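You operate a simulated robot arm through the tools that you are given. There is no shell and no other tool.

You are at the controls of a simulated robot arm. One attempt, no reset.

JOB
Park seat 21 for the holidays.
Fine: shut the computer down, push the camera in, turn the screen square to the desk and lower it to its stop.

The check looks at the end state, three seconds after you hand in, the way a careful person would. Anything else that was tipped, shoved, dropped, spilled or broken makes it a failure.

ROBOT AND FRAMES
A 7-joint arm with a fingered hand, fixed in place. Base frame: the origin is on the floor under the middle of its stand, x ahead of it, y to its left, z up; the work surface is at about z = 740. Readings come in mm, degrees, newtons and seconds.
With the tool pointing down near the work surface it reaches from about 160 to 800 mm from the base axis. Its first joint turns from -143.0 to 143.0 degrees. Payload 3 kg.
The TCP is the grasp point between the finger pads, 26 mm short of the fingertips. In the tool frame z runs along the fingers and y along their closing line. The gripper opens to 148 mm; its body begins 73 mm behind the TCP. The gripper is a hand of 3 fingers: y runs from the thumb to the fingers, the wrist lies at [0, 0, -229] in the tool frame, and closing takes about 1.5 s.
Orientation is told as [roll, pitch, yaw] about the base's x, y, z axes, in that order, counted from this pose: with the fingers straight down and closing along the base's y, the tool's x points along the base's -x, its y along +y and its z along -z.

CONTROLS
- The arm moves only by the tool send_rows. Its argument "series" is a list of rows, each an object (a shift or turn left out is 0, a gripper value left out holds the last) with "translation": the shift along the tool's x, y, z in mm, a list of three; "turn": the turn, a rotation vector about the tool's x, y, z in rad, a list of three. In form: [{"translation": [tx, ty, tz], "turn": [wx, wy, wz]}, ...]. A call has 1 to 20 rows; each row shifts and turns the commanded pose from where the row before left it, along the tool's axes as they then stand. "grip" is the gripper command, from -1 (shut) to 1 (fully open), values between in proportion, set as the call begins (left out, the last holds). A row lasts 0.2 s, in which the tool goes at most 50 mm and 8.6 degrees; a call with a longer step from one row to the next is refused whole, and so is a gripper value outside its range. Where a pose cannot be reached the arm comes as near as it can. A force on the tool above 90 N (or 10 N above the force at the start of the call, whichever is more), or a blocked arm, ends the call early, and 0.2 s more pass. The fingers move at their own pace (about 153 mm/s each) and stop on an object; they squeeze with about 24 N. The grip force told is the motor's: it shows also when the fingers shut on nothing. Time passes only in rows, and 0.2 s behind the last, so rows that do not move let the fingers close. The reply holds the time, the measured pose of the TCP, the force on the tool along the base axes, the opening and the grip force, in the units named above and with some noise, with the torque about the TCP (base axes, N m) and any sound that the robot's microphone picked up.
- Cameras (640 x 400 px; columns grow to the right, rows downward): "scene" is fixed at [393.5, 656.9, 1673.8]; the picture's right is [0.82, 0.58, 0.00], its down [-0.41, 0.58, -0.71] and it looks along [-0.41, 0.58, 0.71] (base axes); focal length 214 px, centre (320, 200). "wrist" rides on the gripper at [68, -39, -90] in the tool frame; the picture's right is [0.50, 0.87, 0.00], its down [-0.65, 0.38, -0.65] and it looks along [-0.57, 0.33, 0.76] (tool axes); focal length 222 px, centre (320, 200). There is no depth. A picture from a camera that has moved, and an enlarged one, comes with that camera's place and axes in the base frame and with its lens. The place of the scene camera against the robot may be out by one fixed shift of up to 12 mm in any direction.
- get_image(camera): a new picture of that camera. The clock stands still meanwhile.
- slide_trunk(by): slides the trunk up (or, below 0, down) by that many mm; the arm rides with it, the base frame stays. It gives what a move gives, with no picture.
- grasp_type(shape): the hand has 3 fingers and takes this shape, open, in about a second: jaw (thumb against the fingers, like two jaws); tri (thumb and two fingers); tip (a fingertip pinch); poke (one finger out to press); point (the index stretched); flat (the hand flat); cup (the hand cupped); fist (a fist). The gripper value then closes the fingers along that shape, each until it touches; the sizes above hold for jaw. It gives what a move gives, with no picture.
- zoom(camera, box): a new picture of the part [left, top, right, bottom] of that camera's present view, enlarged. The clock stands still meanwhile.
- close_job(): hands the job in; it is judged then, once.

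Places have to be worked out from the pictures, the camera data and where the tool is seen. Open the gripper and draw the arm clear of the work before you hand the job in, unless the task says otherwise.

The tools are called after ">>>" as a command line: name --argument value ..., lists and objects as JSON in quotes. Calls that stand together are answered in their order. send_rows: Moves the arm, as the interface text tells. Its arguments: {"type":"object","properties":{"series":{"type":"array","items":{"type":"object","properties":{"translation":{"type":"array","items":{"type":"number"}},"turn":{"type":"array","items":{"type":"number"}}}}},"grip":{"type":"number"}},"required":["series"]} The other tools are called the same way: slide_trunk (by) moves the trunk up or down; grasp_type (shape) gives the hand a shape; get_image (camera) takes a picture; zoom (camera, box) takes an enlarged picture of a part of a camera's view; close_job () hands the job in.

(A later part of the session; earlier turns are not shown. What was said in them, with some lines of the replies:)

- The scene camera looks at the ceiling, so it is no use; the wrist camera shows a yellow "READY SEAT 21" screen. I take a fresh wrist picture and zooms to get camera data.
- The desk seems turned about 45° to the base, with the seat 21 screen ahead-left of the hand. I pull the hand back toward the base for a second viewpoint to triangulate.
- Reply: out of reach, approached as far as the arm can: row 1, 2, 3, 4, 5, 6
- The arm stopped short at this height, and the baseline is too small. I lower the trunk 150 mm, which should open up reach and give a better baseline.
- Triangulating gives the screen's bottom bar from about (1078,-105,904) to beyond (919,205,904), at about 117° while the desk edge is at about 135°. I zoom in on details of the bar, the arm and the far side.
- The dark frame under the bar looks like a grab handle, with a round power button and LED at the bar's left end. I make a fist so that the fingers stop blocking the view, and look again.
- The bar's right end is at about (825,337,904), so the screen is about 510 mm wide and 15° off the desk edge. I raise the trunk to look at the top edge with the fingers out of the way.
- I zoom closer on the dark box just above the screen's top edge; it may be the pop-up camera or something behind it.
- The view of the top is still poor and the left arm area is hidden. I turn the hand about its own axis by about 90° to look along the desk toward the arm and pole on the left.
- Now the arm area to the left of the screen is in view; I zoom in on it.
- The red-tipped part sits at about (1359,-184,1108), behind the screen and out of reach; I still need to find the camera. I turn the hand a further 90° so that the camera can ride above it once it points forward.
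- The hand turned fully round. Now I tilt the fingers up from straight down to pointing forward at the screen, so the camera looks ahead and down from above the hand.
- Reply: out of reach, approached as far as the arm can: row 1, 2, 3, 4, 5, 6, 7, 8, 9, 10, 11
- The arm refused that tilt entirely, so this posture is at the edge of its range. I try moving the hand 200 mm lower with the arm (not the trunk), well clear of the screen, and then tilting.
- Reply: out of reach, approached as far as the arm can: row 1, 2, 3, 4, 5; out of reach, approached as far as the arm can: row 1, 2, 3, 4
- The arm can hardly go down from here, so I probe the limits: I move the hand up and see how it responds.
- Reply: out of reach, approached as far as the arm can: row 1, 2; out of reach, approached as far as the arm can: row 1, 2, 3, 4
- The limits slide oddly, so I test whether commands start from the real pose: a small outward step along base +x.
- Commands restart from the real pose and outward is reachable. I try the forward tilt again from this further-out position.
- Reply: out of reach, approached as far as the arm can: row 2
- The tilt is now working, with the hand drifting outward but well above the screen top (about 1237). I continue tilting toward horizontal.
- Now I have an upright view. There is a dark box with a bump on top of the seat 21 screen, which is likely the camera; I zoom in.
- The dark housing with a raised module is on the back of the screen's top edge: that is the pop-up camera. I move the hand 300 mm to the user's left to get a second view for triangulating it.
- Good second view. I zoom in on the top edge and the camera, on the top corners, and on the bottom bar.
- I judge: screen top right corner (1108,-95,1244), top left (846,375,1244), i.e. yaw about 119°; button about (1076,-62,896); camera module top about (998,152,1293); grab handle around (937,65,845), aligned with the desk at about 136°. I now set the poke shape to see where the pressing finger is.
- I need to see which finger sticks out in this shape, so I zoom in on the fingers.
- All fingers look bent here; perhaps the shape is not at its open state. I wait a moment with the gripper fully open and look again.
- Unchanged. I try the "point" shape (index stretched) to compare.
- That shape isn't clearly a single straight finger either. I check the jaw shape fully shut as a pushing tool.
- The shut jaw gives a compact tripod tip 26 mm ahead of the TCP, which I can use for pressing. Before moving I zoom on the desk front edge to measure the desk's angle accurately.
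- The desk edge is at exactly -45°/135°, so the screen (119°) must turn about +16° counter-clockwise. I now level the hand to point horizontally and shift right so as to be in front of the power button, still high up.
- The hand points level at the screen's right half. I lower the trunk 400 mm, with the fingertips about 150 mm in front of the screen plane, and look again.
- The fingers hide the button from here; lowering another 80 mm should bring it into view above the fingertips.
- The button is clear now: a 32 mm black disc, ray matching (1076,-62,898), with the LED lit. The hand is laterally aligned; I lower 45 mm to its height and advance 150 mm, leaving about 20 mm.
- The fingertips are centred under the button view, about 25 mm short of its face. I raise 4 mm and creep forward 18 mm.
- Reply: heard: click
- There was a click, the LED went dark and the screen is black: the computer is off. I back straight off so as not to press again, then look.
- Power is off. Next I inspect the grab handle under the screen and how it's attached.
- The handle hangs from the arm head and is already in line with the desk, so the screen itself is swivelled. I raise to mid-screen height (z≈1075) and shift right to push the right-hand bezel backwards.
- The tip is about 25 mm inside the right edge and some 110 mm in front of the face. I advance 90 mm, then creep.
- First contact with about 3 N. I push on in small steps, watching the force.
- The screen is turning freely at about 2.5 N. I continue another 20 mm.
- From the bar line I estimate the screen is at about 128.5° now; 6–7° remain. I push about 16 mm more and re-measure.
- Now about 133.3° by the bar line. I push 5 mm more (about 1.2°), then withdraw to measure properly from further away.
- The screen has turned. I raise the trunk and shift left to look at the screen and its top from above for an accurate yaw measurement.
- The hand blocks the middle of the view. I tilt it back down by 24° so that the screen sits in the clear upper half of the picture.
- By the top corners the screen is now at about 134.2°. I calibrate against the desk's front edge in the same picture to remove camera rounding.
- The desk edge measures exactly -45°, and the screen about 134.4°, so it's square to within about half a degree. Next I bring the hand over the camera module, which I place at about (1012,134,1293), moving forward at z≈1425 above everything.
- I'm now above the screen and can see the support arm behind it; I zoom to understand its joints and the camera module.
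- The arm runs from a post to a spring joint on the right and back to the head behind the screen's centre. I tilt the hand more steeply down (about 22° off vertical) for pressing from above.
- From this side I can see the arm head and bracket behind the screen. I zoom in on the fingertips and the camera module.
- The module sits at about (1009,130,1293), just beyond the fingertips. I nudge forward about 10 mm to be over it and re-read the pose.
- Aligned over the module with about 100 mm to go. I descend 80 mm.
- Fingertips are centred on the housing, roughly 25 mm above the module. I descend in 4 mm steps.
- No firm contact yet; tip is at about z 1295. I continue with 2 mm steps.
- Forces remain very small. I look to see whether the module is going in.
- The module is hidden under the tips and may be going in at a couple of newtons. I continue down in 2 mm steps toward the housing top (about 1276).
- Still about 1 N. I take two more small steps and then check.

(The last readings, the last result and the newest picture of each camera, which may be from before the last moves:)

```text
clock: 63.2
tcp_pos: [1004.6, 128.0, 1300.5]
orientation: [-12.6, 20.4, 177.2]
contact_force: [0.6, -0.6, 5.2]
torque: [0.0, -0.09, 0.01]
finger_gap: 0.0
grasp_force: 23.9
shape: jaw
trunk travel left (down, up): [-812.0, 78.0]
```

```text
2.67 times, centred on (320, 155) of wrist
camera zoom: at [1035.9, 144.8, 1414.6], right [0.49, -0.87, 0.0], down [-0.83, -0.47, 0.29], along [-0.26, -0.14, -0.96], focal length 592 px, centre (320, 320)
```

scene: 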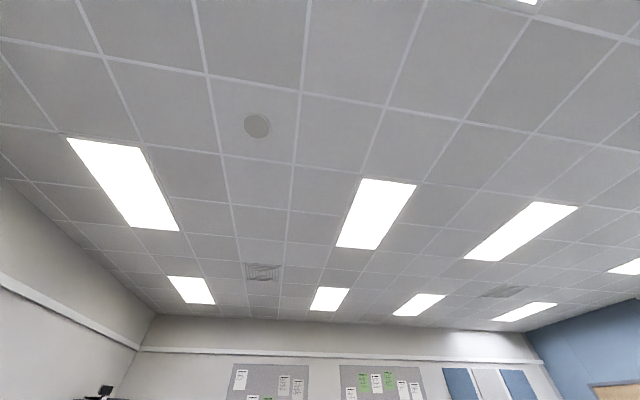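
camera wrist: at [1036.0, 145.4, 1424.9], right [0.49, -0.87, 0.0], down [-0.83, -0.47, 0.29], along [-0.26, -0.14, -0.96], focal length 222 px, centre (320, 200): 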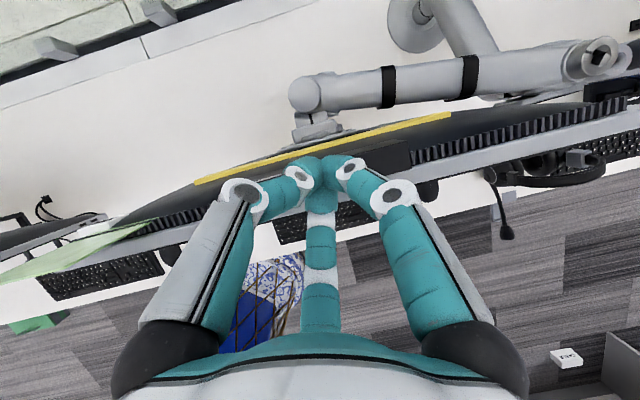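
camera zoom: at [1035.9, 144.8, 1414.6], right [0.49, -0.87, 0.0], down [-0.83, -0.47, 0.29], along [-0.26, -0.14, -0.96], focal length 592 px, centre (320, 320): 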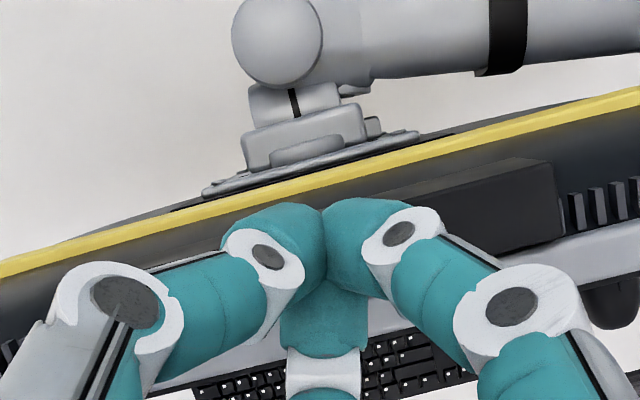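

Now 5 N: either bottomed or on the housing. I lift off and look at the module before pushing any further.

>>> send_rows --series '[{"translation": [7.06, -4.04, -18.3]}, {"translation": [7.06, -4.04, -18.3]}, {"translation": [7.06, -4.04, -18.3]}, {"translation": [7.06, -4.04, -18.3]}, {"translation": [7.06, -4.04, -18.3]}, {"translation": [-20, 11.5, -15]}, {"translation": [-20, 11.5, -15]}, {"translation": [-20, 11.5, -15]}]'

>>> get_image --camera "wrist"

>>> zoom --camera "wrist" --box '[200, 50, 440, 200]'

```text
clock: 65.0
tcp_pos: [931.8, 90.0, 1414.9]
orientation: [-12.4, 20.4, 177.1]
contact_force: [-0.5, 0.4, 0.2]
torque: [-0.01, -0.04, 0.02]
finger_gap: 0.0
grasp_force: 23.7
shape: jaw
trunk travel left (down, up): [-812.0, 78.0]
```

```text
taken
camera wrist: at [963.3, 106.4, 1529.5], right [0.49, -0.87, 0.0], down [-0.83, -0.47, 0.29], along [-0.26, -0.14, -0.96], focal length 222 px, centre (320, 200)
```

wrist: 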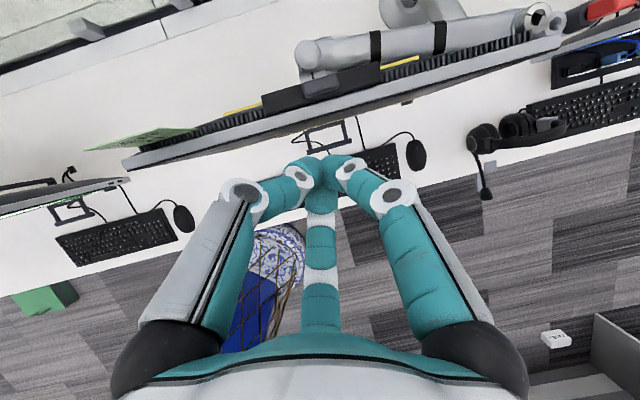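

```text
2.67 times, centred on (320, 125) of wrist
camera zoom: at [963.3, 106.4, 1529.5], right [0.49, -0.87, 0.0], down [-0.83, -0.47, 0.29], along [-0.26, -0.14, -0.96], focal length 592 px, centre (320, 400)
```

zoom: 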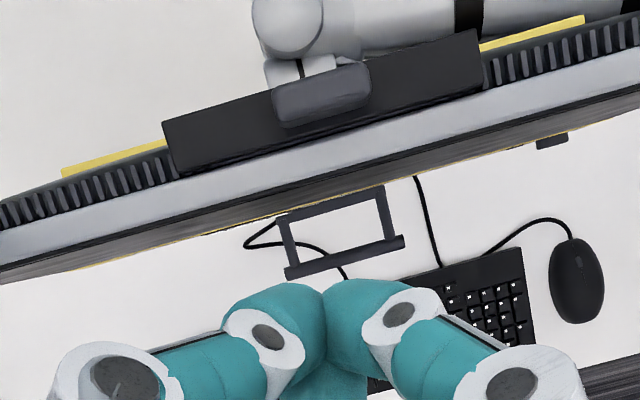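

I get a clear view of the housing and module from above. I zoom in closely to see whether it is still raised.

>>> zoom --camera "wrist" --box '[260, 50, 400, 130]'

```text
4.57 times, centred on (330, 90) of wrist
camera zoom: at [963.3, 106.4, 1529.5], right [0.49, -0.87, 0.0], down [-0.83, -0.47, 0.29], along [-0.26, -0.14, -0.96], focal length 1015 px, centre (274, 703)
```

zoom: 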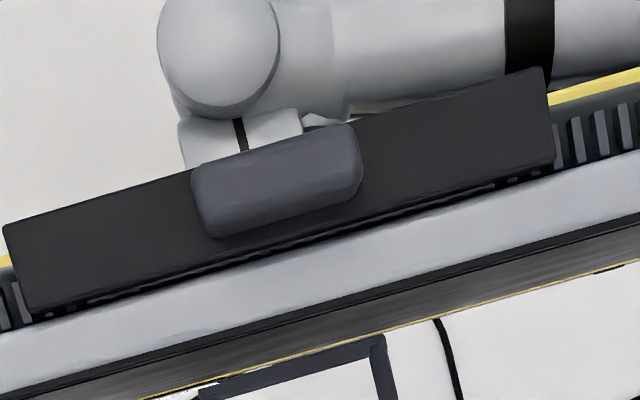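

I magnify the module further to judge whether it still stands proud of the housing.

>>> zoom --camera "wrist" --box '[295, 70, 345, 105]'

```text
11.43 times, centred on (320, 88) of wrist
camera zoom: at [963.3, 106.4, 1529.5], right [0.49, -0.87, 0.0], down [-0.83, -0.47, 0.29], along [-0.26, -0.14, -0.96], focal length 2538 px, centre (320, 1486)
```

zoom: 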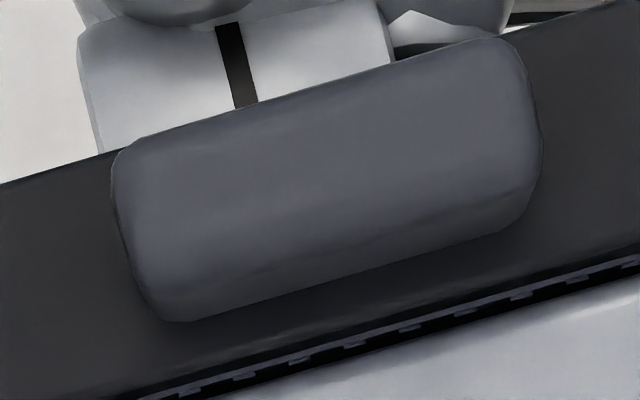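

Scaling by the housing's 136 mm width, its top is now near z 1245 rather than 1276: the balanced arm gave way and the screen sank about 30 mm at only 1–2 N, while the module is still up. So I can go back over the module and press on; the screen will reach its stop and then the camera will go in.

>>> send_rows --series '[{"translation": [20, -11.5, 15]}, {"translation": [20, -11.5, 15]}, {"translation": [20, -11.5, 15]}, {"translation": [-7.06, 4.04, 18.3]}, {"translation": [-7.06, 4.04, 18.3]}, {"translation": [-7.06, 4.04, 18.3]}, {"translation": [-7.06, 4.04, 18.3]}, {"translation": [0, 0, 0]}]'

>>> zoom --camera "wrist" --box '[200, 60, 440, 210]'

```text
clock: 66.8
tcp_pos: [1005.0, 126.7, 1320.3]
orientation: [-12.7, 20.2, 177.1]
contact_force: [0.1, 0.3, -0.2]
torque: [0.04, -0.01, -0.05]
finger_gap: 0.2
grasp_force: 24.2
shape: jaw
trunk travel left (down, up): [-812.0, 78.0]
```

```text
2.67 times, centred on (320, 135) of wrist
camera zoom: at [1036.2, 143.5, 1434.0], right [0.49, -0.87, 0.0], down [-0.83, -0.47, 0.29], along [-0.26, -0.14, -0.96], focal length 592 px, centre (320, 373)
```

zoom: 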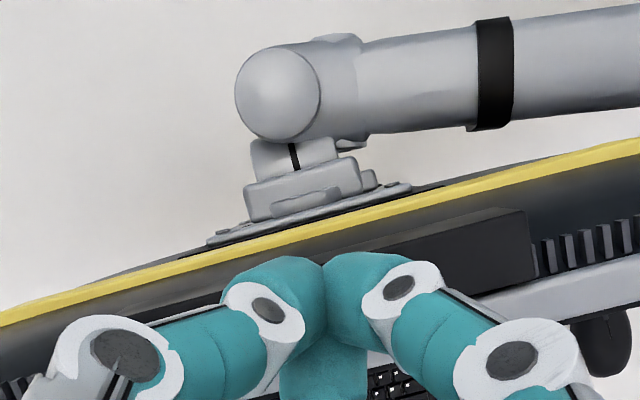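

Positioned again. I press down with 3 mm steps and watch force and sound.

>>> send_rows --series '[{"translation": [-1.06, 0.61, 2.74]}, {"translation": [-1.06, 0.61, 2.74]}, {"translation": [-1.06, 0.61, 2.74]}, {"translation": [-1.06, 0.61, 2.74]}, {"translation": [-1.06, 0.61, 2.74]}, {"translation": [-1.06, 0.61, 2.74]}, {"translation": [0, 0, 0]}]'

>>> send_rows --series '[{"translation": [-1.06, 0.61, 2.74]}, {"translation": [-1.06, 0.61, 2.74]}, {"translation": [-1.06, 0.61, 2.74]}, {"translation": [0, 0, 0]}]'

>>> send_rows --series '[{"translation": [-1.06, 0.61, 2.74]}, {"translation": [-1.06, 0.61, 2.74]}, {"translation": [-1.06, 0.61, 2.74]}, {"translation": [0, 0, 0]}]'

```text
clock: 68.4
tcp_pos: [1003.2, 128.2, 1301.9]
orientation: [-12.6, 20.4, 177.1]
contact_force: [0.9, 0.3, 0.3]
torque: [-0.03, 0.01, 0.02]
finger_gap: 0.4
grasp_force: 23.2
shape: jaw
trunk travel left (down, up): [-812.0, 78.0]
```

```text
clock: 69.4
tcp_pos: [1002.8, 128.7, 1293.8]
orientation: [-12.6, 20.2, 177.1]
contact_force: [1.9, -0.1, 5.0]
torque: [0.03, -0.07, 0.0]
finger_gap: 0.2
grasp_force: 23.6
shape: jaw
trunk travel left (down, up): [-812.0, 78.0]
```

```text
clock: 70.4
tcp_pos: [1005.1, 130.0, 1283.5]
orientation: [-12.6, 20.2, 177.1]
contact_force: [-0.9, -1.2, 2.9]
torque: [-0.02, -0.02, -0.02]
finger_gap: 0.1
grasp_force: 23.9
shape: jaw
trunk travel left (down, up): [-812.0, 78.0]
```

Still only 3–5 N, so it is sinking. I carry on down.

>>> send_rows --series '[{"translation": [-1.06, 0.61, 2.74]}, {"translation": [-1.06, 0.61, 2.74]}, {"translation": [-1.06, 0.61, 2.74]}, {"translation": [0, 0, 0]}]'

>>> zoom --camera "wrist" --box '[200, 60, 440, 210]'

```text
clock: 71.4
tcp_pos: [1002.8, 128.9, 1275.8]
orientation: [-12.6, 20.2, 177.1]
contact_force: [0.0, 0.7, 3.6]
torque: [0.03, -0.02, 0.05]
finger_gap: 0.1
grasp_force: 24.2
shape: jaw
trunk travel left (down, up): [-812.0, 78.0]
```

```text
2.67 times, centred on (320, 135) of wrist
camera zoom: at [1035.1, 145.4, 1388.7], right [0.49, -0.87, 0.0], down [-0.83, -0.47, 0.29], along [-0.26, -0.14, -0.96], focal length 592 px, centre (320, 373)
```

zoom: 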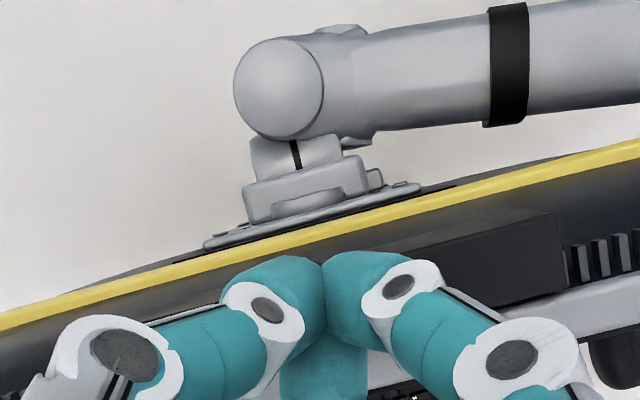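

The screen moves down with the hand. I keep going in steps, checking each reading.

>>> send_rows --series '[{"translation": [-1.06, 0.61, 2.74]}, {"translation": [-1.06, 0.61, 2.74]}, {"translation": [-1.06, 0.61, 2.74]}, {"translation": [0, 0, 0]}]'

>>> send_rows --series '[{"translation": [-1.06, 0.61, 2.74]}, {"translation": [-1.06, 0.61, 2.74]}, {"translation": [-1.06, 0.61, 2.74]}, {"translation": [0, 0, 0]}]'

>>> get_image --camera "wrist"

```text
clock: 72.4
tcp_pos: [1001.4, 128.5, 1266.5]
orientation: [-12.6, 20.2, 177.1]
contact_force: [0.4, 0.0, 4.7]
torque: [0.02, -0.06, 0.02]
finger_gap: 0.0
grasp_force: 23.5
shape: jaw
trunk travel left (down, up): [-812.0, 78.0]
```

```text
clock: 73.4
tcp_pos: [1003.6, 129.9, 1257.7]
orientation: [-12.5, 20.2, 177.1]
contact_force: [0.5, 0.5, 3.8]
torque: [0.01, -0.05, -0.03]
finger_gap: 0.0
grasp_force: 23.8
shape: jaw
trunk travel left (down, up): [-812.0, 78.0]
```

```text
taken
camera wrist: at [1033.8, 145.2, 1371.8], right [0.49, -0.87, 0.0], down [-0.83, -0.47, 0.29], along [-0.26, -0.14, -0.96], focal length 222 px, centre (320, 200)
```

wrist: 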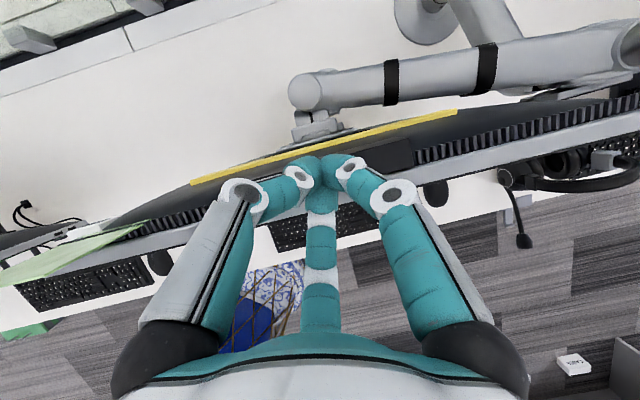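

Still sinking freely. I continue in steps.

>>> send_rows --series '[{"translation": [-1.06, 0.61, 2.74]}, {"translation": [-1.06, 0.61, 2.74]}, {"translation": [-1.06, 0.61, 2.74]}, {"translation": [0, 0, 0]}]'

>>> send_rows --series '[{"translation": [-1.06, 0.61, 2.74]}, {"translation": [-1.06, 0.61, 2.74]}, {"translation": [-1.06, 0.61, 2.74]}, {"translation": [0, 0, 0]}]'

>>> zoom --camera "wrist" --box '[200, 60, 440, 210]'

```text
clock: 74.4
tcp_pos: [1001.3, 128.4, 1250.5]
orientation: [-12.6, 20.4, 177.1]
contact_force: [1.1, -0.1, 12.9]
torque: [0.04, -0.12, -0.04]
finger_gap: 0.3
grasp_force: 24.0
shape: jaw
trunk travel left (down, up): [-812.0, 78.0]
```

```text
clock: 75.4
tcp_pos: [998.1, 127.5, 1245.3]
orientation: [-12.7, 20.6, 177.2]
contact_force: [0.0, -2.1, 44.6]
torque: [0.18, -0.27, -0.05]
finger_gap: 0.1
grasp_force: 24.3
shape: jaw
trunk travel left (down, up): [-812.0, 78.0]
```

```text
2.67 times, centred on (320, 135) of wrist
camera zoom: at [1029.4, 143.8, 1359.4], right [0.49, -0.87, 0.0], down [-0.83, -0.47, 0.29], along [-0.25, -0.14, -0.96], focal length 592 px, centre (320, 373)
```

zoom: 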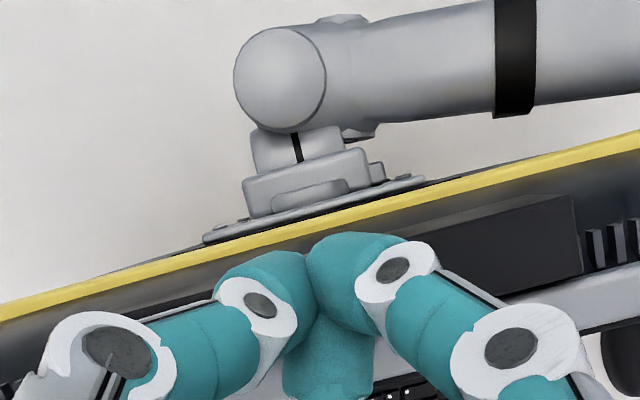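

Force jumped to 45 N: the stop has been reached (module now either in or pressed hard). I lift off at once and inspect.

>>> send_rows --series '[{"translation": [1.8, -1, -4.6]}, {"translation": [7.06, -4.04, -18.3]}, {"translation": [7.06, -4.04, -18.3]}, {"translation": [7.06, -4.04, -18.3]}, {"translation": [7.06, -4.04, -18.3]}, {"translation": [7.06, -4.04, -18.3]}, {"translation": [-20, 11.5, -15]}, {"translation": [-20, 11.5, -15]}, {"translation": [-20, 11.5, -15]}, {"translation": [0, 0, 0]}]'

>>> get_image --camera "wrist"

>>> zoom --camera "wrist" --box '[240, 60, 400, 150]'

```text
clock: 77.6
tcp_pos: [934.6, 84.9, 1357.3]
orientation: [-12.7, 20.2, 177.1]
contact_force: [0.7, 0.6, -0.2]
torque: [0.04, 0.06, -0.01]
finger_gap: 0.0
grasp_force: 23.8
shape: jaw
trunk travel left (down, up): [-812.0, 78.0]
```

```text
taken
camera wrist: at [965.5, 101.5, 1471.0], right [0.49, -0.87, -0.01], down [-0.83, -0.47, 0.3], along [-0.26, -0.14, -0.96], focal length 222 px, centre (320, 200)
```

wrist: 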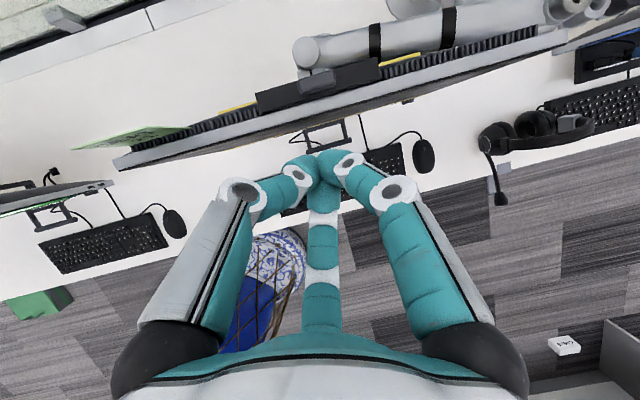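

```text
4.00 times, centred on (320, 105) of wrist
camera zoom: at [965.5, 101.5, 1471.0], right [0.49, -0.87, -0.01], down [-0.83, -0.47, 0.3], along [-0.26, -0.14, -0.96], focal length 888 px, centre (320, 580)
```

zoom: 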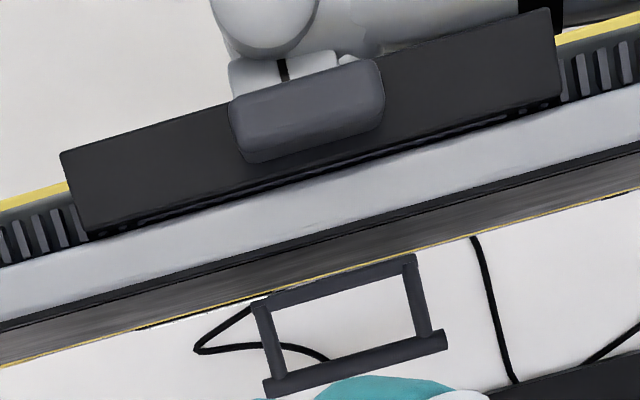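

The bump on top still looks the same, but the whole dark bar (with the lens window) originally stood about 31 mm above the bezel, so the bar itself may be the pop-up camera, and I may have pushed it in first. I tilt up and back off to look from the front.

>>> send_rows --series '[{"turn": [0.0729, 0.1273, 0]}, {"turn": [0.0729, 0.1273, 0]}, {"turn": [0.0729, 0.1273, 0]}, {"turn": [0.0729, 0.1273, 0]}, {"turn": [0.0729, 0.1273, 0]}, {"translation": [-14, 8, -37]}, {"translation": [-14, 8, -37]}, {"translation": [-14, 8, -37]}, {"translation": [-14, 8, -37]}]'

>>> get_image --camera "wrist"

>>> zoom --camera "wrist" --box '[240, 80, 440, 210]'

```text
clock: 79.6
tcp_pos: [1047.3, 75.6, 1327.7]
orientation: [-48.0, 52.0, 154.9]
contact_force: [-0.6, 0.4, -0.1]
torque: [0.0, 0.01, 0.0]
finger_gap: 0.0
grasp_force: 24.0
shape: jaw
out of reach, approached as far as the arm can: row 1, 2, 3, 4, 5, 6, 7, 8, 9
trunk travel left (down, up): [-812.0, 78.0]
```

```text
taken
camera wrist: at [1004.9, 50.9, 1436.6], right [0.49, -0.87, 0.0], down [-0.79, -0.44, -0.42], along [0.37, 0.21, -0.91], focal length 222 px, centre (320, 200)
```

wrist: 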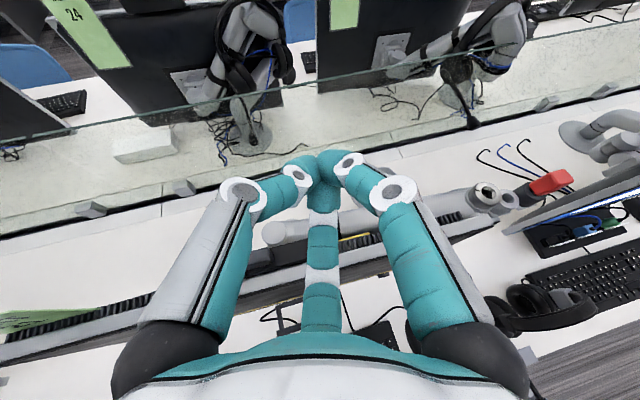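

```text
3.08 times, centred on (340, 145) of wrist
camera zoom: at [1004.9, 50.9, 1436.6], right [0.49, -0.87, 0.0], down [-0.79, -0.44, -0.42], along [0.37, 0.21, -0.91], focal length 684 px, centre (258, 369)
```

zoom: 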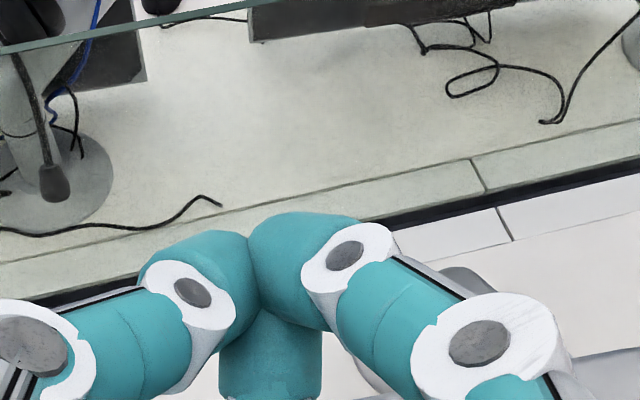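

The arm could not fold that way and slid forward above the screen (no contact, z≈1328, well over it). I raise the hand 100 mm first, where the arm has room, and then move back.

>>> send_rows --series '[{"translation": [26.4, -15.1, -13.6]}, {"translation": [26.4, -15.1, -13.6]}, {"translation": [26.4, -15.1, -13.6]}]'

>>> send_rows --series '[{"translation": [-14.1, 8.1, -36.5]}, {"translation": [-14.1, 8.1, -36.5]}, {"translation": [-14.1, 8.1, -36.5]}, {"translation": [-14.1, 8.1, -36.5]}, {"translation": [-14.1, 8.1, -36.5]}, {"translation": [-14.1, 8.1, -36.5]}]'

>>> get_image --camera "wrist"

```text
clock: 80.4
tcp_pos: [1059.9, 79.8, 1428.2]
orientation: [-48.1, 52.0, 154.9]
contact_force: [-0.8, 0.7, -0.2]
torque: [-0.01, 0.05, 0.02]
finger_gap: 0.2
grasp_force: 23.8
shape: jaw
out of reach, approached as far as the arm can: row 1, 2
trunk travel left (down, up): [-812.0, 78.0]
```

```text
clock: 81.8
tcp_pos: [1073.0, 8.4, 1435.9]
orientation: [-48.0, 51.9, 155.0]
contact_force: [0.7, -0.5, 0.3]
torque: [0.01, -0.03, 0.01]
finger_gap: 0.0
grasp_force: 23.8
shape: jaw
out of reach, approached as far as the arm can: row 1, 2, 3, 4, 5, 6
trunk travel left (down, up): [-812.0, 78.0]
```

```text
taken
camera wrist: at [1029.9, -17.2, 1544.5], right [0.49, -0.87, 0.0], down [-0.79, -0.45, -0.42], along [0.36, 0.21, -0.91], focal length 222 px, centre (320, 200)
```

wrist: 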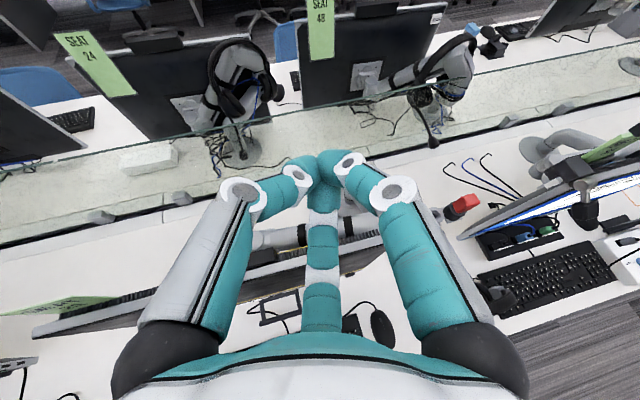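

The arm seems caught at a joint limit. I tilt the hand back down to undo the turn and see whether it frees up.

>>> send_rows --series '[{"turn": [-0.0729, -0.1273, 0]}, {"turn": [-0.0729, -0.1273, 0]}, {"turn": [-0.0729, -0.1273, 0]}]'

>>> send_rows --series '[{"translation": [-25, 14, -20]}, {"translation": [-25, 14, -20]}]'

```text
clock: 82.6
tcp_pos: [1074.2, 8.8, 1434.0]
orientation: [-23.1, 34.0, 172.2]
contact_force: [0.6, 0.2, 0.0]
torque: [0.01, -0.03, 0.01]
finger_gap: 0.0
grasp_force: 24.3
shape: jaw
trunk travel left (down, up): [-812.0, 78.0]
```

```text
clock: 83.2
tcp_pos: [1009.9, -26.1, 1432.2]
orientation: [-23.1, 34.1, 172.1]
contact_force: [0.1, -0.6, 0.1]
torque: [0.0, 0.02, -0.04]
finger_gap: 0.0
grasp_force: 24.1
shape: jaw
trunk travel left (down, up): [-812.0, 78.0]
```

Freed. I move back about 165 mm at this tilt.

>>> send_rows --series '[{"translation": [-21.7, 12.4, -21.6]}, {"translation": [-21.7, 12.4, -21.6]}, {"translation": [-21.7, 12.4, -21.6]}, {"translation": [-21.7, 12.4, -21.6]}]'

>>> send_rows --series '[{"turn": [0.0729, 0.1273, 0]}, {"turn": [0.0729, 0.1273, 0]}, {"turn": [0.0729, 0.1273, 0]}]'

>>> get_image --camera "wrist"

```text
clock: 84.2
tcp_pos: [1002.2, -30.9, 1430.3]
orientation: [-23.3, 34.1, 172.0]
contact_force: [0.8, 0.0, 1.1]
torque: [0.01, -0.02, 0.0]
finger_gap: 0.0
grasp_force: 24.1
shape: jaw
out of reach, approached as far as the arm can: row 1, 2, 3, 4
trunk travel left (down, up): [-812.0, 78.0]
```

```text
clock: 85.0
tcp_pos: [1076.5, -25.7, 1434.5]
orientation: [-48.0, 52.1, 154.7]
contact_force: [-0.3, -0.2, 0.3]
torque: [0.01, 0.04, 0.01]
finger_gap: 0.0
grasp_force: 24.1
shape: jaw
out of reach, approached as far as the arm can: row 1, 2, 3
trunk travel left (down, up): [-812.0, 78.0]
```

```text
taken
camera wrist: at [1034.0, -51.8, 1543.5], right [0.49, -0.87, 0.0], down [-0.79, -0.44, -0.42], along [0.36, 0.21, -0.91], focal length 222 px, centre (320, 200)
```

wrist: 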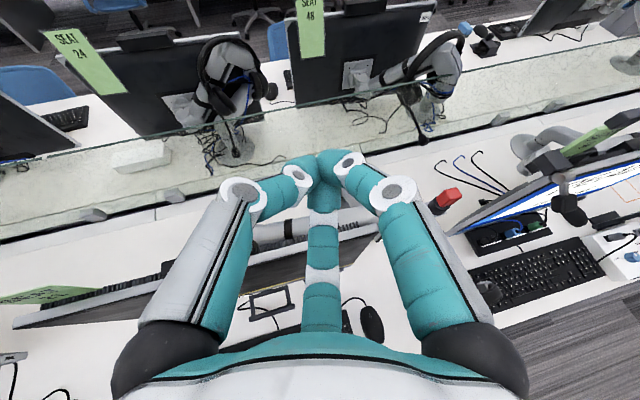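

The arm is in its alternative posture with a wrist limit. I tilt back to about 33° and head for the place near (926,-201,1420) where it freed itself before.

>>> send_rows --series '[{"turn": [-0.0716, -0.125, 0]}, {"turn": [-0.0716, -0.125, 0]}, {"turn": [-0.0716, -0.125, 0]}, {"turn": [-0.0716, -0.125, 0]}, {"translation": [20, 34.7, 0]}, {"translation": [20, 34.7, 0]}]'

>>> send_rows --series '[{"translation": [-29, 16.7, -21.8]}, {"translation": [-29, 16.7, -21.8]}, {"translation": [-29, 16.7, -21.8]}, {"translation": [-29, 16.7, -21.8]}]'

```text
clock: 86.4
tcp_pos: [1079.0, -51.1, 1433.3]
orientation: [-18.0, 27.6, 174.7]
contact_force: [-0.2, 0.9, -1.0]
torque: [0.04, 0.01, 0.04]
finger_gap: 0.2
grasp_force: 23.8
shape: jaw
out of reach, approached as far as the arm can: row 5, 6
trunk travel left (down, up): [-812.0, 78.0]
```

```text
clock: 87.6
tcp_pos: [947.5, -116.1, 1560.4]
orientation: [-36.4, 30.1, 165.2]
contact_force: [0.0, 1.1, -0.4]
torque: [-0.08, 0.03, 0.02]
finger_gap: 0.0
grasp_force: 24.1
shape: jaw
trunk travel left (down, up): [-812.0, 78.0]
stopped in row 4: the arm was blocked; the commanded pose is now the measured one
```

The arm reported being blocked while changing posture; the tool reads no contact force. I check the view before doing anything else.

>>> get_image --camera "wrist"

>>> send_rows --series '[{"translation": [0, 0, 0]}, {"translation": [0, 0, 0]}]'

```text
taken
camera wrist: at [951.3, -139.7, 1677.2], right [0.49, -0.85, -0.19], down [-0.87, -0.48, -0.07], along [-0.04, 0.2, -0.98], focal length 222 px, centre (320, 200)
```

wrist: 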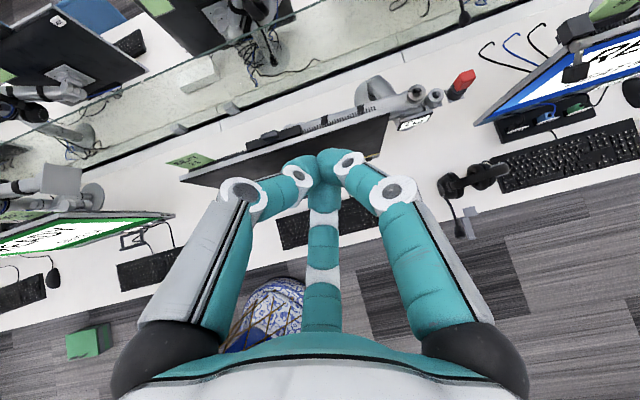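

```text
clock: 88.2
tcp_pos: [946.4, -120.6, 1559.9]
orientation: [-36.5, 30.0, 164.9]
contact_force: [0.7, -0.2, 0.9]
torque: [0.0, 0.01, 0.04]
finger_gap: 0.0
grasp_force: 24.3
shape: jaw
trunk travel left (down, up): [-812.0, 78.0]
```

I'm high above now with everything looking intact. I zoom in on the camera bar and the screen top.

>>> zoom --camera "wrist" --box '[170, 80, 470, 220]'

>>> zoom --camera "wrist" --box '[220, 100, 340, 180]'

```text
2.13 times, centred on (320, 150) of wrist
camera zoom: at [950.7, -145.0, 1677.5], right [0.49, -0.85, -0.19], down [-0.87, -0.48, -0.07], along [-0.03, 0.2, -0.98], focal length 474 px, centre (320, 307)
```

zoom: 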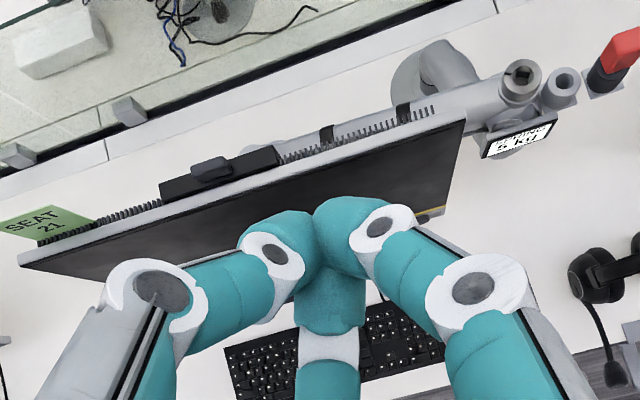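

```text
5.00 times, centred on (280, 140) of wrist
camera zoom: at [950.7, -145.0, 1677.5], right [0.49, -0.85, -0.19], down [-0.87, -0.48, -0.07], along [-0.03, 0.2, -0.98], focal length 1111 px, centre (520, 500)
```

zoom: 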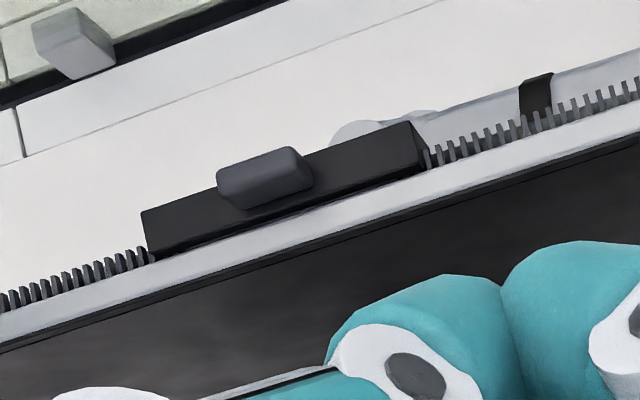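

The bar looks much lower behind the bezel now, but I need a frontal look. I first correct the hand's slight roll and tilt it up again.

>>> send_rows --series '[{"turn": [0.0272, 0.1248, -0.0507]}, {"turn": [0.0272, 0.1248, -0.0507]}, {"turn": [0.0272, 0.1248, -0.0507]}]'

>>> send_rows --series '[{"translation": [-14.1, 8.1, -36.5]}, {"translation": [-14.1, 8.1, -36.5]}]'

```text
clock: 89.0
tcp_pos: [944.2, -118.8, 1566.9]
orientation: [-48.8, 52.2, 154.0]
contact_force: [0.8, -0.4, -4.6]
torque: [0.14, -0.32, 0.0]
finger_gap: 0.0
grasp_force: 24.1
shape: jaw
trunk travel left (down, up): [-812.0, 78.0]
```

```text
clock: 89.6
tcp_pos: [875.7, -157.8, 1561.9]
orientation: [-48.4, 52.1, 154.4]
contact_force: [0.0, 0.5, 0.3]
torque: [0.03, 0.02, 0.0]
finger_gap: 0.1
grasp_force: 23.8
shape: jaw
trunk travel left (down, up): [-812.0, 78.0]
```

Free again. I level the hand, shift left and back, then lower the trunk for a frontal view of the screen.

>>> send_rows --series '[{"turn": [0.0694, 0.1213, 0]}, {"turn": [0.0694, 0.1213, 0]}, {"turn": [0.0694, 0.1213, 0]}, {"translation": [-24.8, -43.4, 0]}, {"translation": [-24.8, -43.4, 0]}, {"translation": [-24.8, -43.4, 0]}, {"translation": [0, 0, -30]}, {"translation": [0, 0, -30]}]'

>>> slide_trunk --by -250

>>> get_image --camera "wrist"

```text
clock: 91.4
tcp_pos: [777.6, -40.0, 1564.4]
orientation: [-89.5, 59.8, 119.5]
contact_force: [1.0, 0.6, 0.8]
torque: [0.0, 0.0, -0.03]
finger_gap: 0.0
grasp_force: 24.1
shape: jaw
out of reach, approached as far as the arm can: row 8
trunk travel left (down, up): [-812.0, 78.0]
```

```text
clock: 94.0
tcp_pos: [778.9, -42.3, 1314.4]
orientation: [-89.5, 59.9, 119.4]
contact_force: [0.5, 0.2, 0.2]
torque: [-0.03, 0.01, -0.03]
finger_gap: 0.0
grasp_force: 24.3
shape: jaw
trunk travel left (down, up): [-562.0, 328.0]
```

```text
taken
camera wrist: at [700.2, -86.2, 1391.8], right [0.49, -0.87, 0.0], down [-0.57, -0.32, -0.75], along [0.66, 0.37, -0.66], focal length 222 px, centre (320, 200)
```

wrist: 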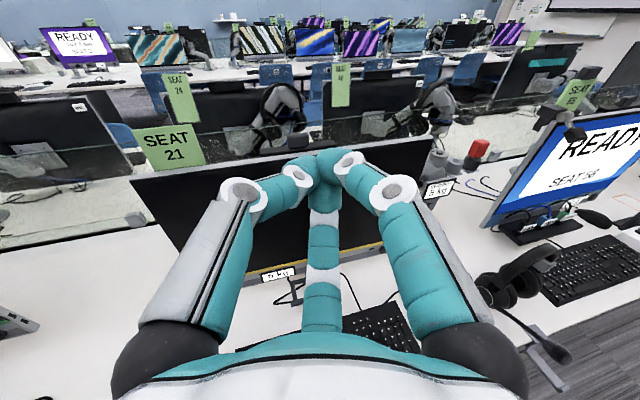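

I zoom on the top of the screen in this frontal view.

>>> zoom --camera "wrist" --box '[120, 100, 300, 220]'

>>> zoom --camera "wrist" --box '[340, 110, 520, 230]'

```text
3.33 times, centred on (210, 160) of wrist
camera zoom: at [700.2, -86.2, 1391.8], right [0.49, -0.87, 0.0], down [-0.57, -0.32, -0.75], along [0.66, 0.37, -0.66], focal length 740 px, centre (687, 333)
```

zoom: 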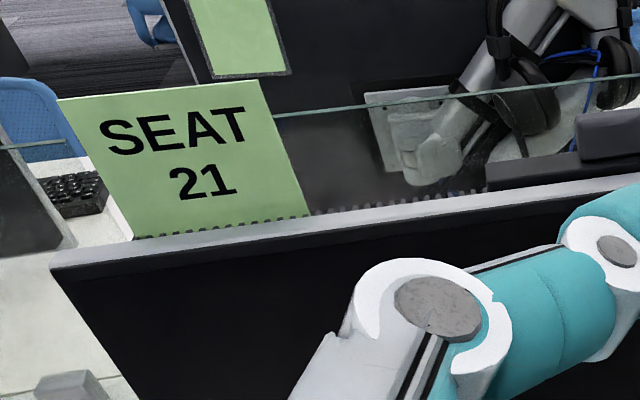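

```text
3.33 times, centred on (430, 170) of wrist
camera zoom: at [700.2, -86.2, 1391.8], right [0.49, -0.87, 0.0], down [-0.57, -0.32, -0.75], along [0.66, 0.37, -0.66], focal length 740 px, centre (-47, 300)
```

zoom: 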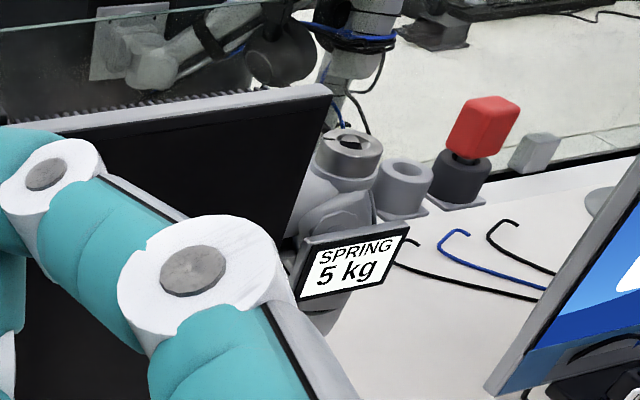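

The bar seems to barely rise above the bezel, but the fingertips block the middle. I lower the trunk 80 mm so that the screen top appears above the fingers.

>>> slide_trunk --by -80

>>> zoom --camera "wrist" --box '[200, 50, 400, 175]'

>>> get_image --camera "wrist"

```text
clock: 95.1
tcp_pos: [777.7, -41.9, 1234.0]
orientation: [-89.7, 59.8, 119.3]
contact_force: [-0.6, -0.2, -0.5]
torque: [-0.03, -0.03, 0.01]
finger_gap: 0.0
grasp_force: 24.0
shape: jaw
trunk travel left (down, up): [-482.0, 408.0]
```

```text
3.20 times, centred on (300, 112) of wrist
camera zoom: at [700.1, -86.2, 1311.8], right [0.49, -0.87, 0.0], down [-0.57, -0.32, -0.75], along [0.66, 0.37, -0.66], focal length 711 px, centre (384, 480)
```

zoom: 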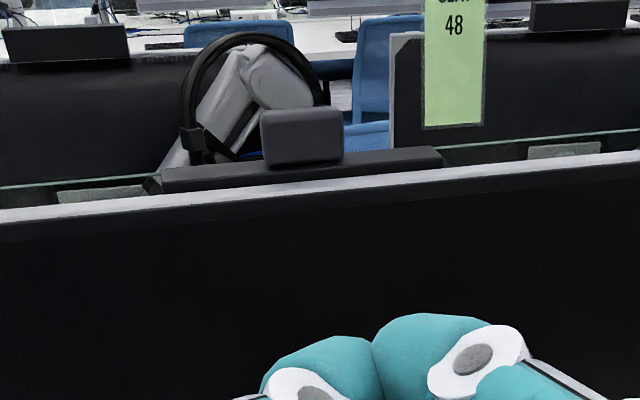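

```text
taken
camera wrist: at [700.1, -86.2, 1311.8], right [0.49, -0.87, 0.0], down [-0.57, -0.32, -0.75], along [0.66, 0.37, -0.66], focal length 222 px, centre (320, 200)
```

wrist: 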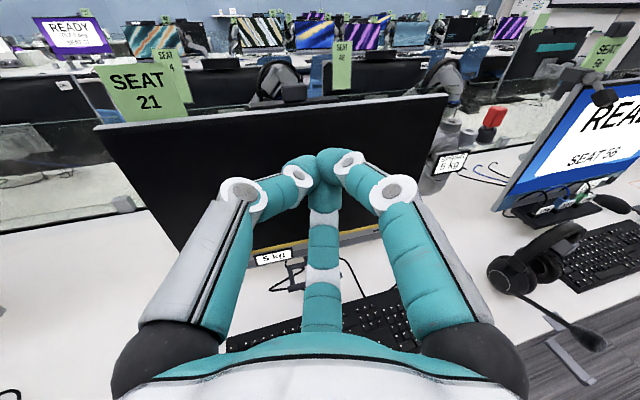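

The lens window has vanished and the bar is now flush with the bezel (both at about z 1191), so the camera is in; the bezel itself dropped from 1244 to about 1190. I zoom on the screen's corners to re-measure yaw and check tilt.

>>> zoom --camera "wrist" --box '[80, 90, 180, 160]'

>>> zoom --camera "wrist" --box '[390, 70, 490, 140]'

>>> zoom --camera "wrist" --box '[220, 220, 420, 345]'

```text
5.71 times, centred on (130, 125) of wrist
camera zoom: at [700.1, -86.2, 1311.8], right [0.49, -0.87, 0.0], down [-0.57, -0.32, -0.75], along [0.66, 0.37, -0.66], focal length 1269 px, centre (1406, 629)
```

zoom: 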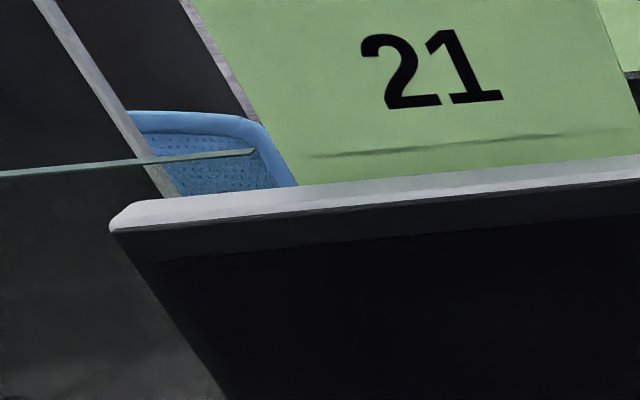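

```text
5.71 times, centred on (440, 105) of wrist
camera zoom: at [700.1, -86.2, 1311.8], right [0.49, -0.87, 0.0], down [-0.57, -0.32, -0.75], along [0.66, 0.37, -0.66], focal length 1269 px, centre (-366, 743)
```

zoom: 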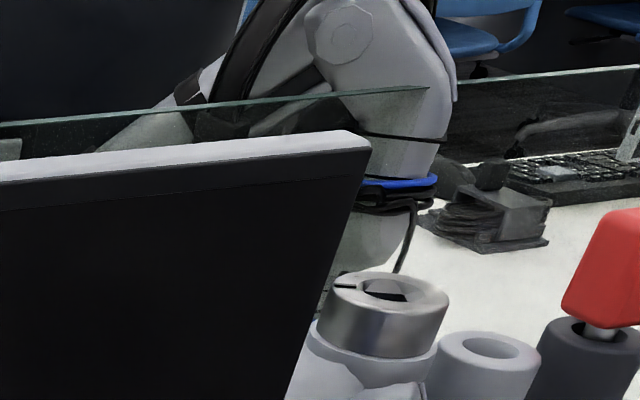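

```text
3.20 times, centred on (320, 282) of wrist
camera zoom: at [700.1, -86.2, 1311.8], right [0.49, -0.87, 0.0], down [-0.57, -0.32, -0.75], along [0.66, 0.37, -0.66], focal length 711 px, centre (320, -64)
```

zoom: 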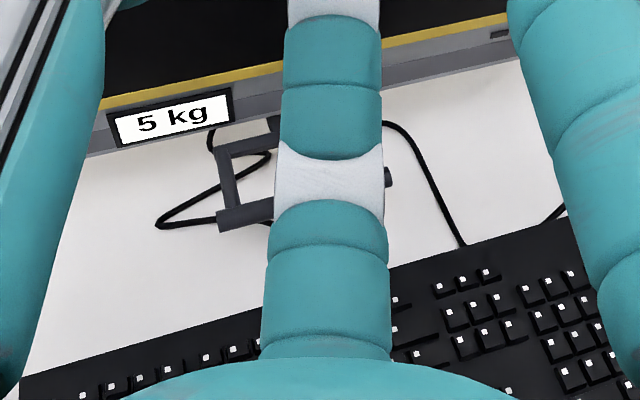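

The top edge measures about 134.6° (square within half a degree), the handle is still some 50 mm clear of the desk, and the height matches the hard stop I felt. I open the gripper, which also clears the middle of the view, and check once more.

>>> send_rows --series '[{"translation": [0, 0, 0]}, {"translation": [0, 0, 0]}, {"translation": [0, 0, 0]}, {"translation": [0, 0, 0]}, {"translation": [0, 0, 0]}, {"translation": [0, 0, 0]}, {"translation": [0, 0, 0]}]' --grip 1

>>> get_image --camera "wrist"

>>> zoom --camera "wrist" --box '[240, 60, 360, 130]'

>>> zoom --camera "wrist" --box '[220, 180, 420, 320]'

```text
clock: 96.7
tcp_pos: [778.4, -41.4, 1233.0]
orientation: [-89.6, 59.8, 119.4]
contact_force: [-0.5, 0.1, 0.2]
torque: [-0.01, 0.0, 0.0]
finger_gap: 147.9
grasp_force: 0.1
shape: jaw
trunk travel left (down, up): [-482.0, 408.0]
```

```text
taken
camera wrist: at [700.2, -86.2, 1311.8], right [0.49, -0.87, 0.0], down [-0.57, -0.32, -0.75], along [0.66, 0.37, -0.66], focal length 222 px, centre (320, 200)
```

wrist: 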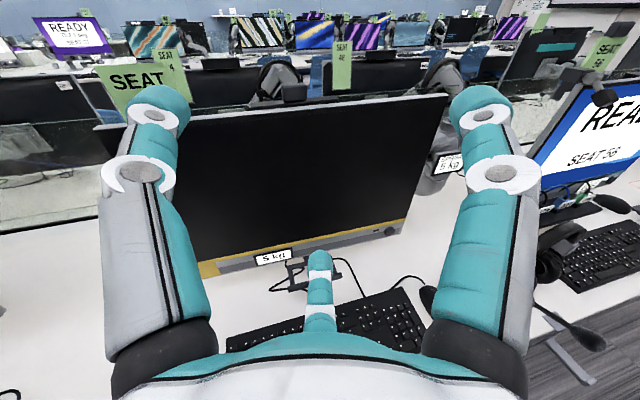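

```text
5.33 times, centred on (300, 95) of wrist
camera zoom: at [700.2, -86.2, 1311.8], right [0.49, -0.87, 0.0], down [-0.57, -0.32, -0.75], along [0.66, 0.37, -0.66], focal length 1185 px, centre (427, 760)
```

zoom: 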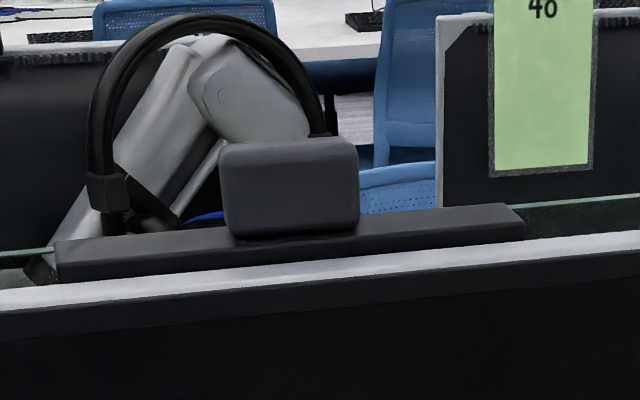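

```text
2.86 times, centred on (320, 250) of wrist
camera zoom: at [700.2, -86.2, 1311.8], right [0.49, -0.87, 0.0], down [-0.57, -0.32, -0.75], along [0.66, 0.37, -0.66], focal length 635 px, centre (320, 57)
```

zoom: 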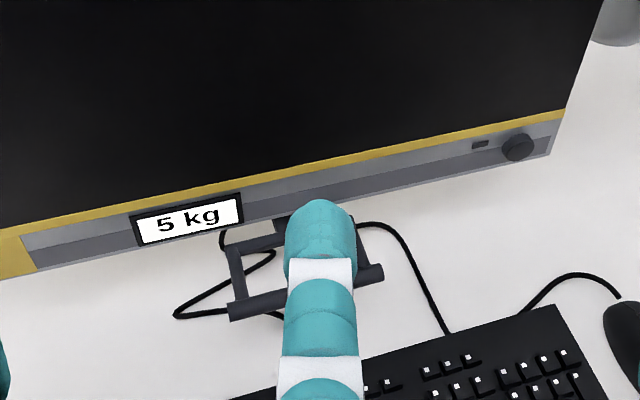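

With the jaw open I see the bar essentially down, the lens window hidden, the LED off and the desk items undisturbed; the bottom bar line gives about 134.4°. I raise the arm clear with the trunk and take a last look.

>>> slide_trunk --by 330

>>> get_image --camera "wrist"

>>> zoom --camera "wrist" --box '[160, 180, 460, 360]'

```text
clock: 100.0
tcp_pos: [777.9, -40.8, 1563.5]
orientation: [-89.6, 59.8, 119.4]
contact_force: [0.2, -1.1, -0.5]
torque: [-0.01, 0.01, 0.02]
finger_gap: 147.9
grasp_force: 0.2
shape: jaw
trunk travel left (down, up): [-812.0, 78.0]
```

```text
taken
camera wrist: at [700.3, -86.3, 1641.7], right [0.49, -0.87, 0.0], down [-0.58, -0.32, -0.75], along [0.66, 0.37, -0.66], focal length 222 px, centre (320, 200)
```

wrist: 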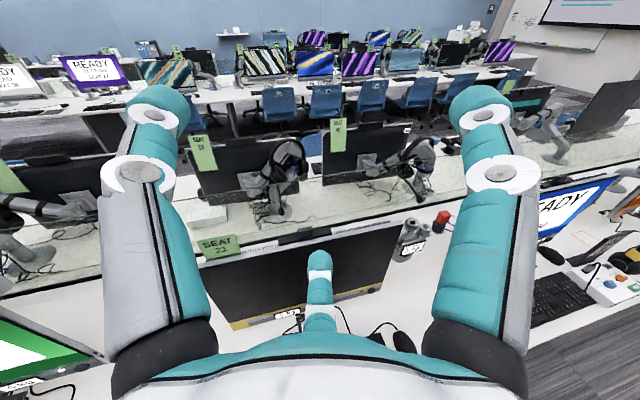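

```text
2.13 times, centred on (310, 270) of wrist
camera zoom: at [700.3, -86.3, 1641.7], right [0.49, -0.87, 0.0], down [-0.58, -0.32, -0.75], along [0.66, 0.37, -0.66], focal length 474 px, centre (341, 51)
```

zoom: 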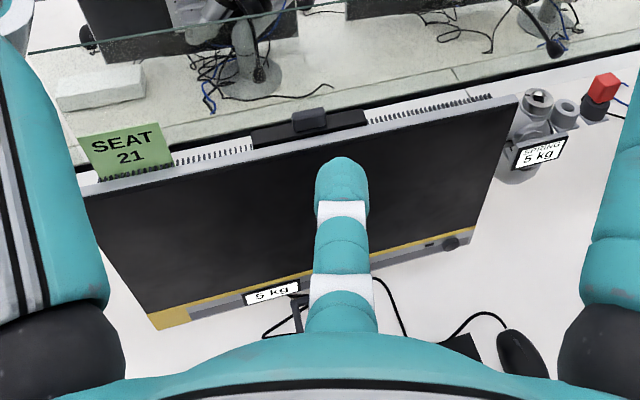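

I do a last check of the camera bar's height by comparing this steep view with the shallow one.

>>> zoom --camera "wrist" --box '[265, 215, 345, 265]'

```text
8.00 times, centred on (305, 240) of wrist
camera zoom: at [700.3, -86.3, 1641.7], right [0.49, -0.87, 0.0], down [-0.58, -0.32, -0.75], along [0.66, 0.37, -0.66], focal length 1777 px, centre (440, -120)
```

zoom: 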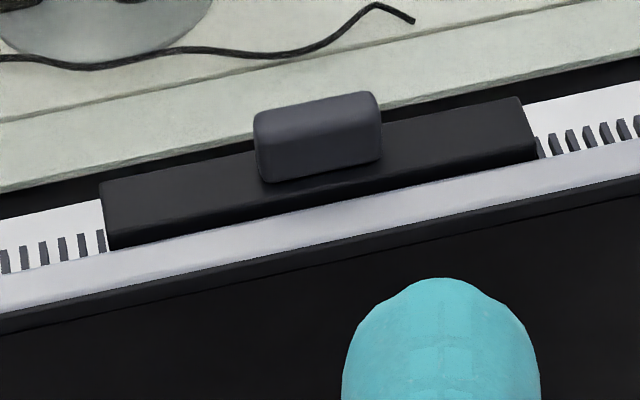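

Both views show the camera bar standing only 2–4 mm above the bezel (it was about 31 mm), having been bottomed under 45 N. The computer is off, the screen is square and on its stop, the gripper is open and the arm is clear, so I hand in the job.

>>> close_job

```text
The job is handed in.
```

I've parked seat 21 and handed the job in. All four steps look done in the last pictures, but the result of the check hasn't come back.

- **Computer:** I pressed the power button once. It clicked, the light went out and the screen went black.
- **Camera:** The pop-up bar is down. It stood about 31 mm above the top of the screen and now stands 2–4 mm above it, with the lens window hidden. I took the small block on top of the bar for a push tab, because it stayed up under about 45 N of downward force. There was no latch click.
- **Screen angle:** The screen is square to the desk to within about half a degree. It started roughly 16° off.
- **Screen height:** I lowered the screen about 54 mm until it hit a hard stop, at about 45 N. The handle is still about 50 mm clear of the desk. It stayed at that height after I let go.

On the way back the arm reached its joint limits. It slid forward about 100 mm above the screen and later reported being blocked once. I measured no contact force either time, and nothing looked disturbed in the pictures afterwards.

The gripper is open and the arm is raised clear of the desk.
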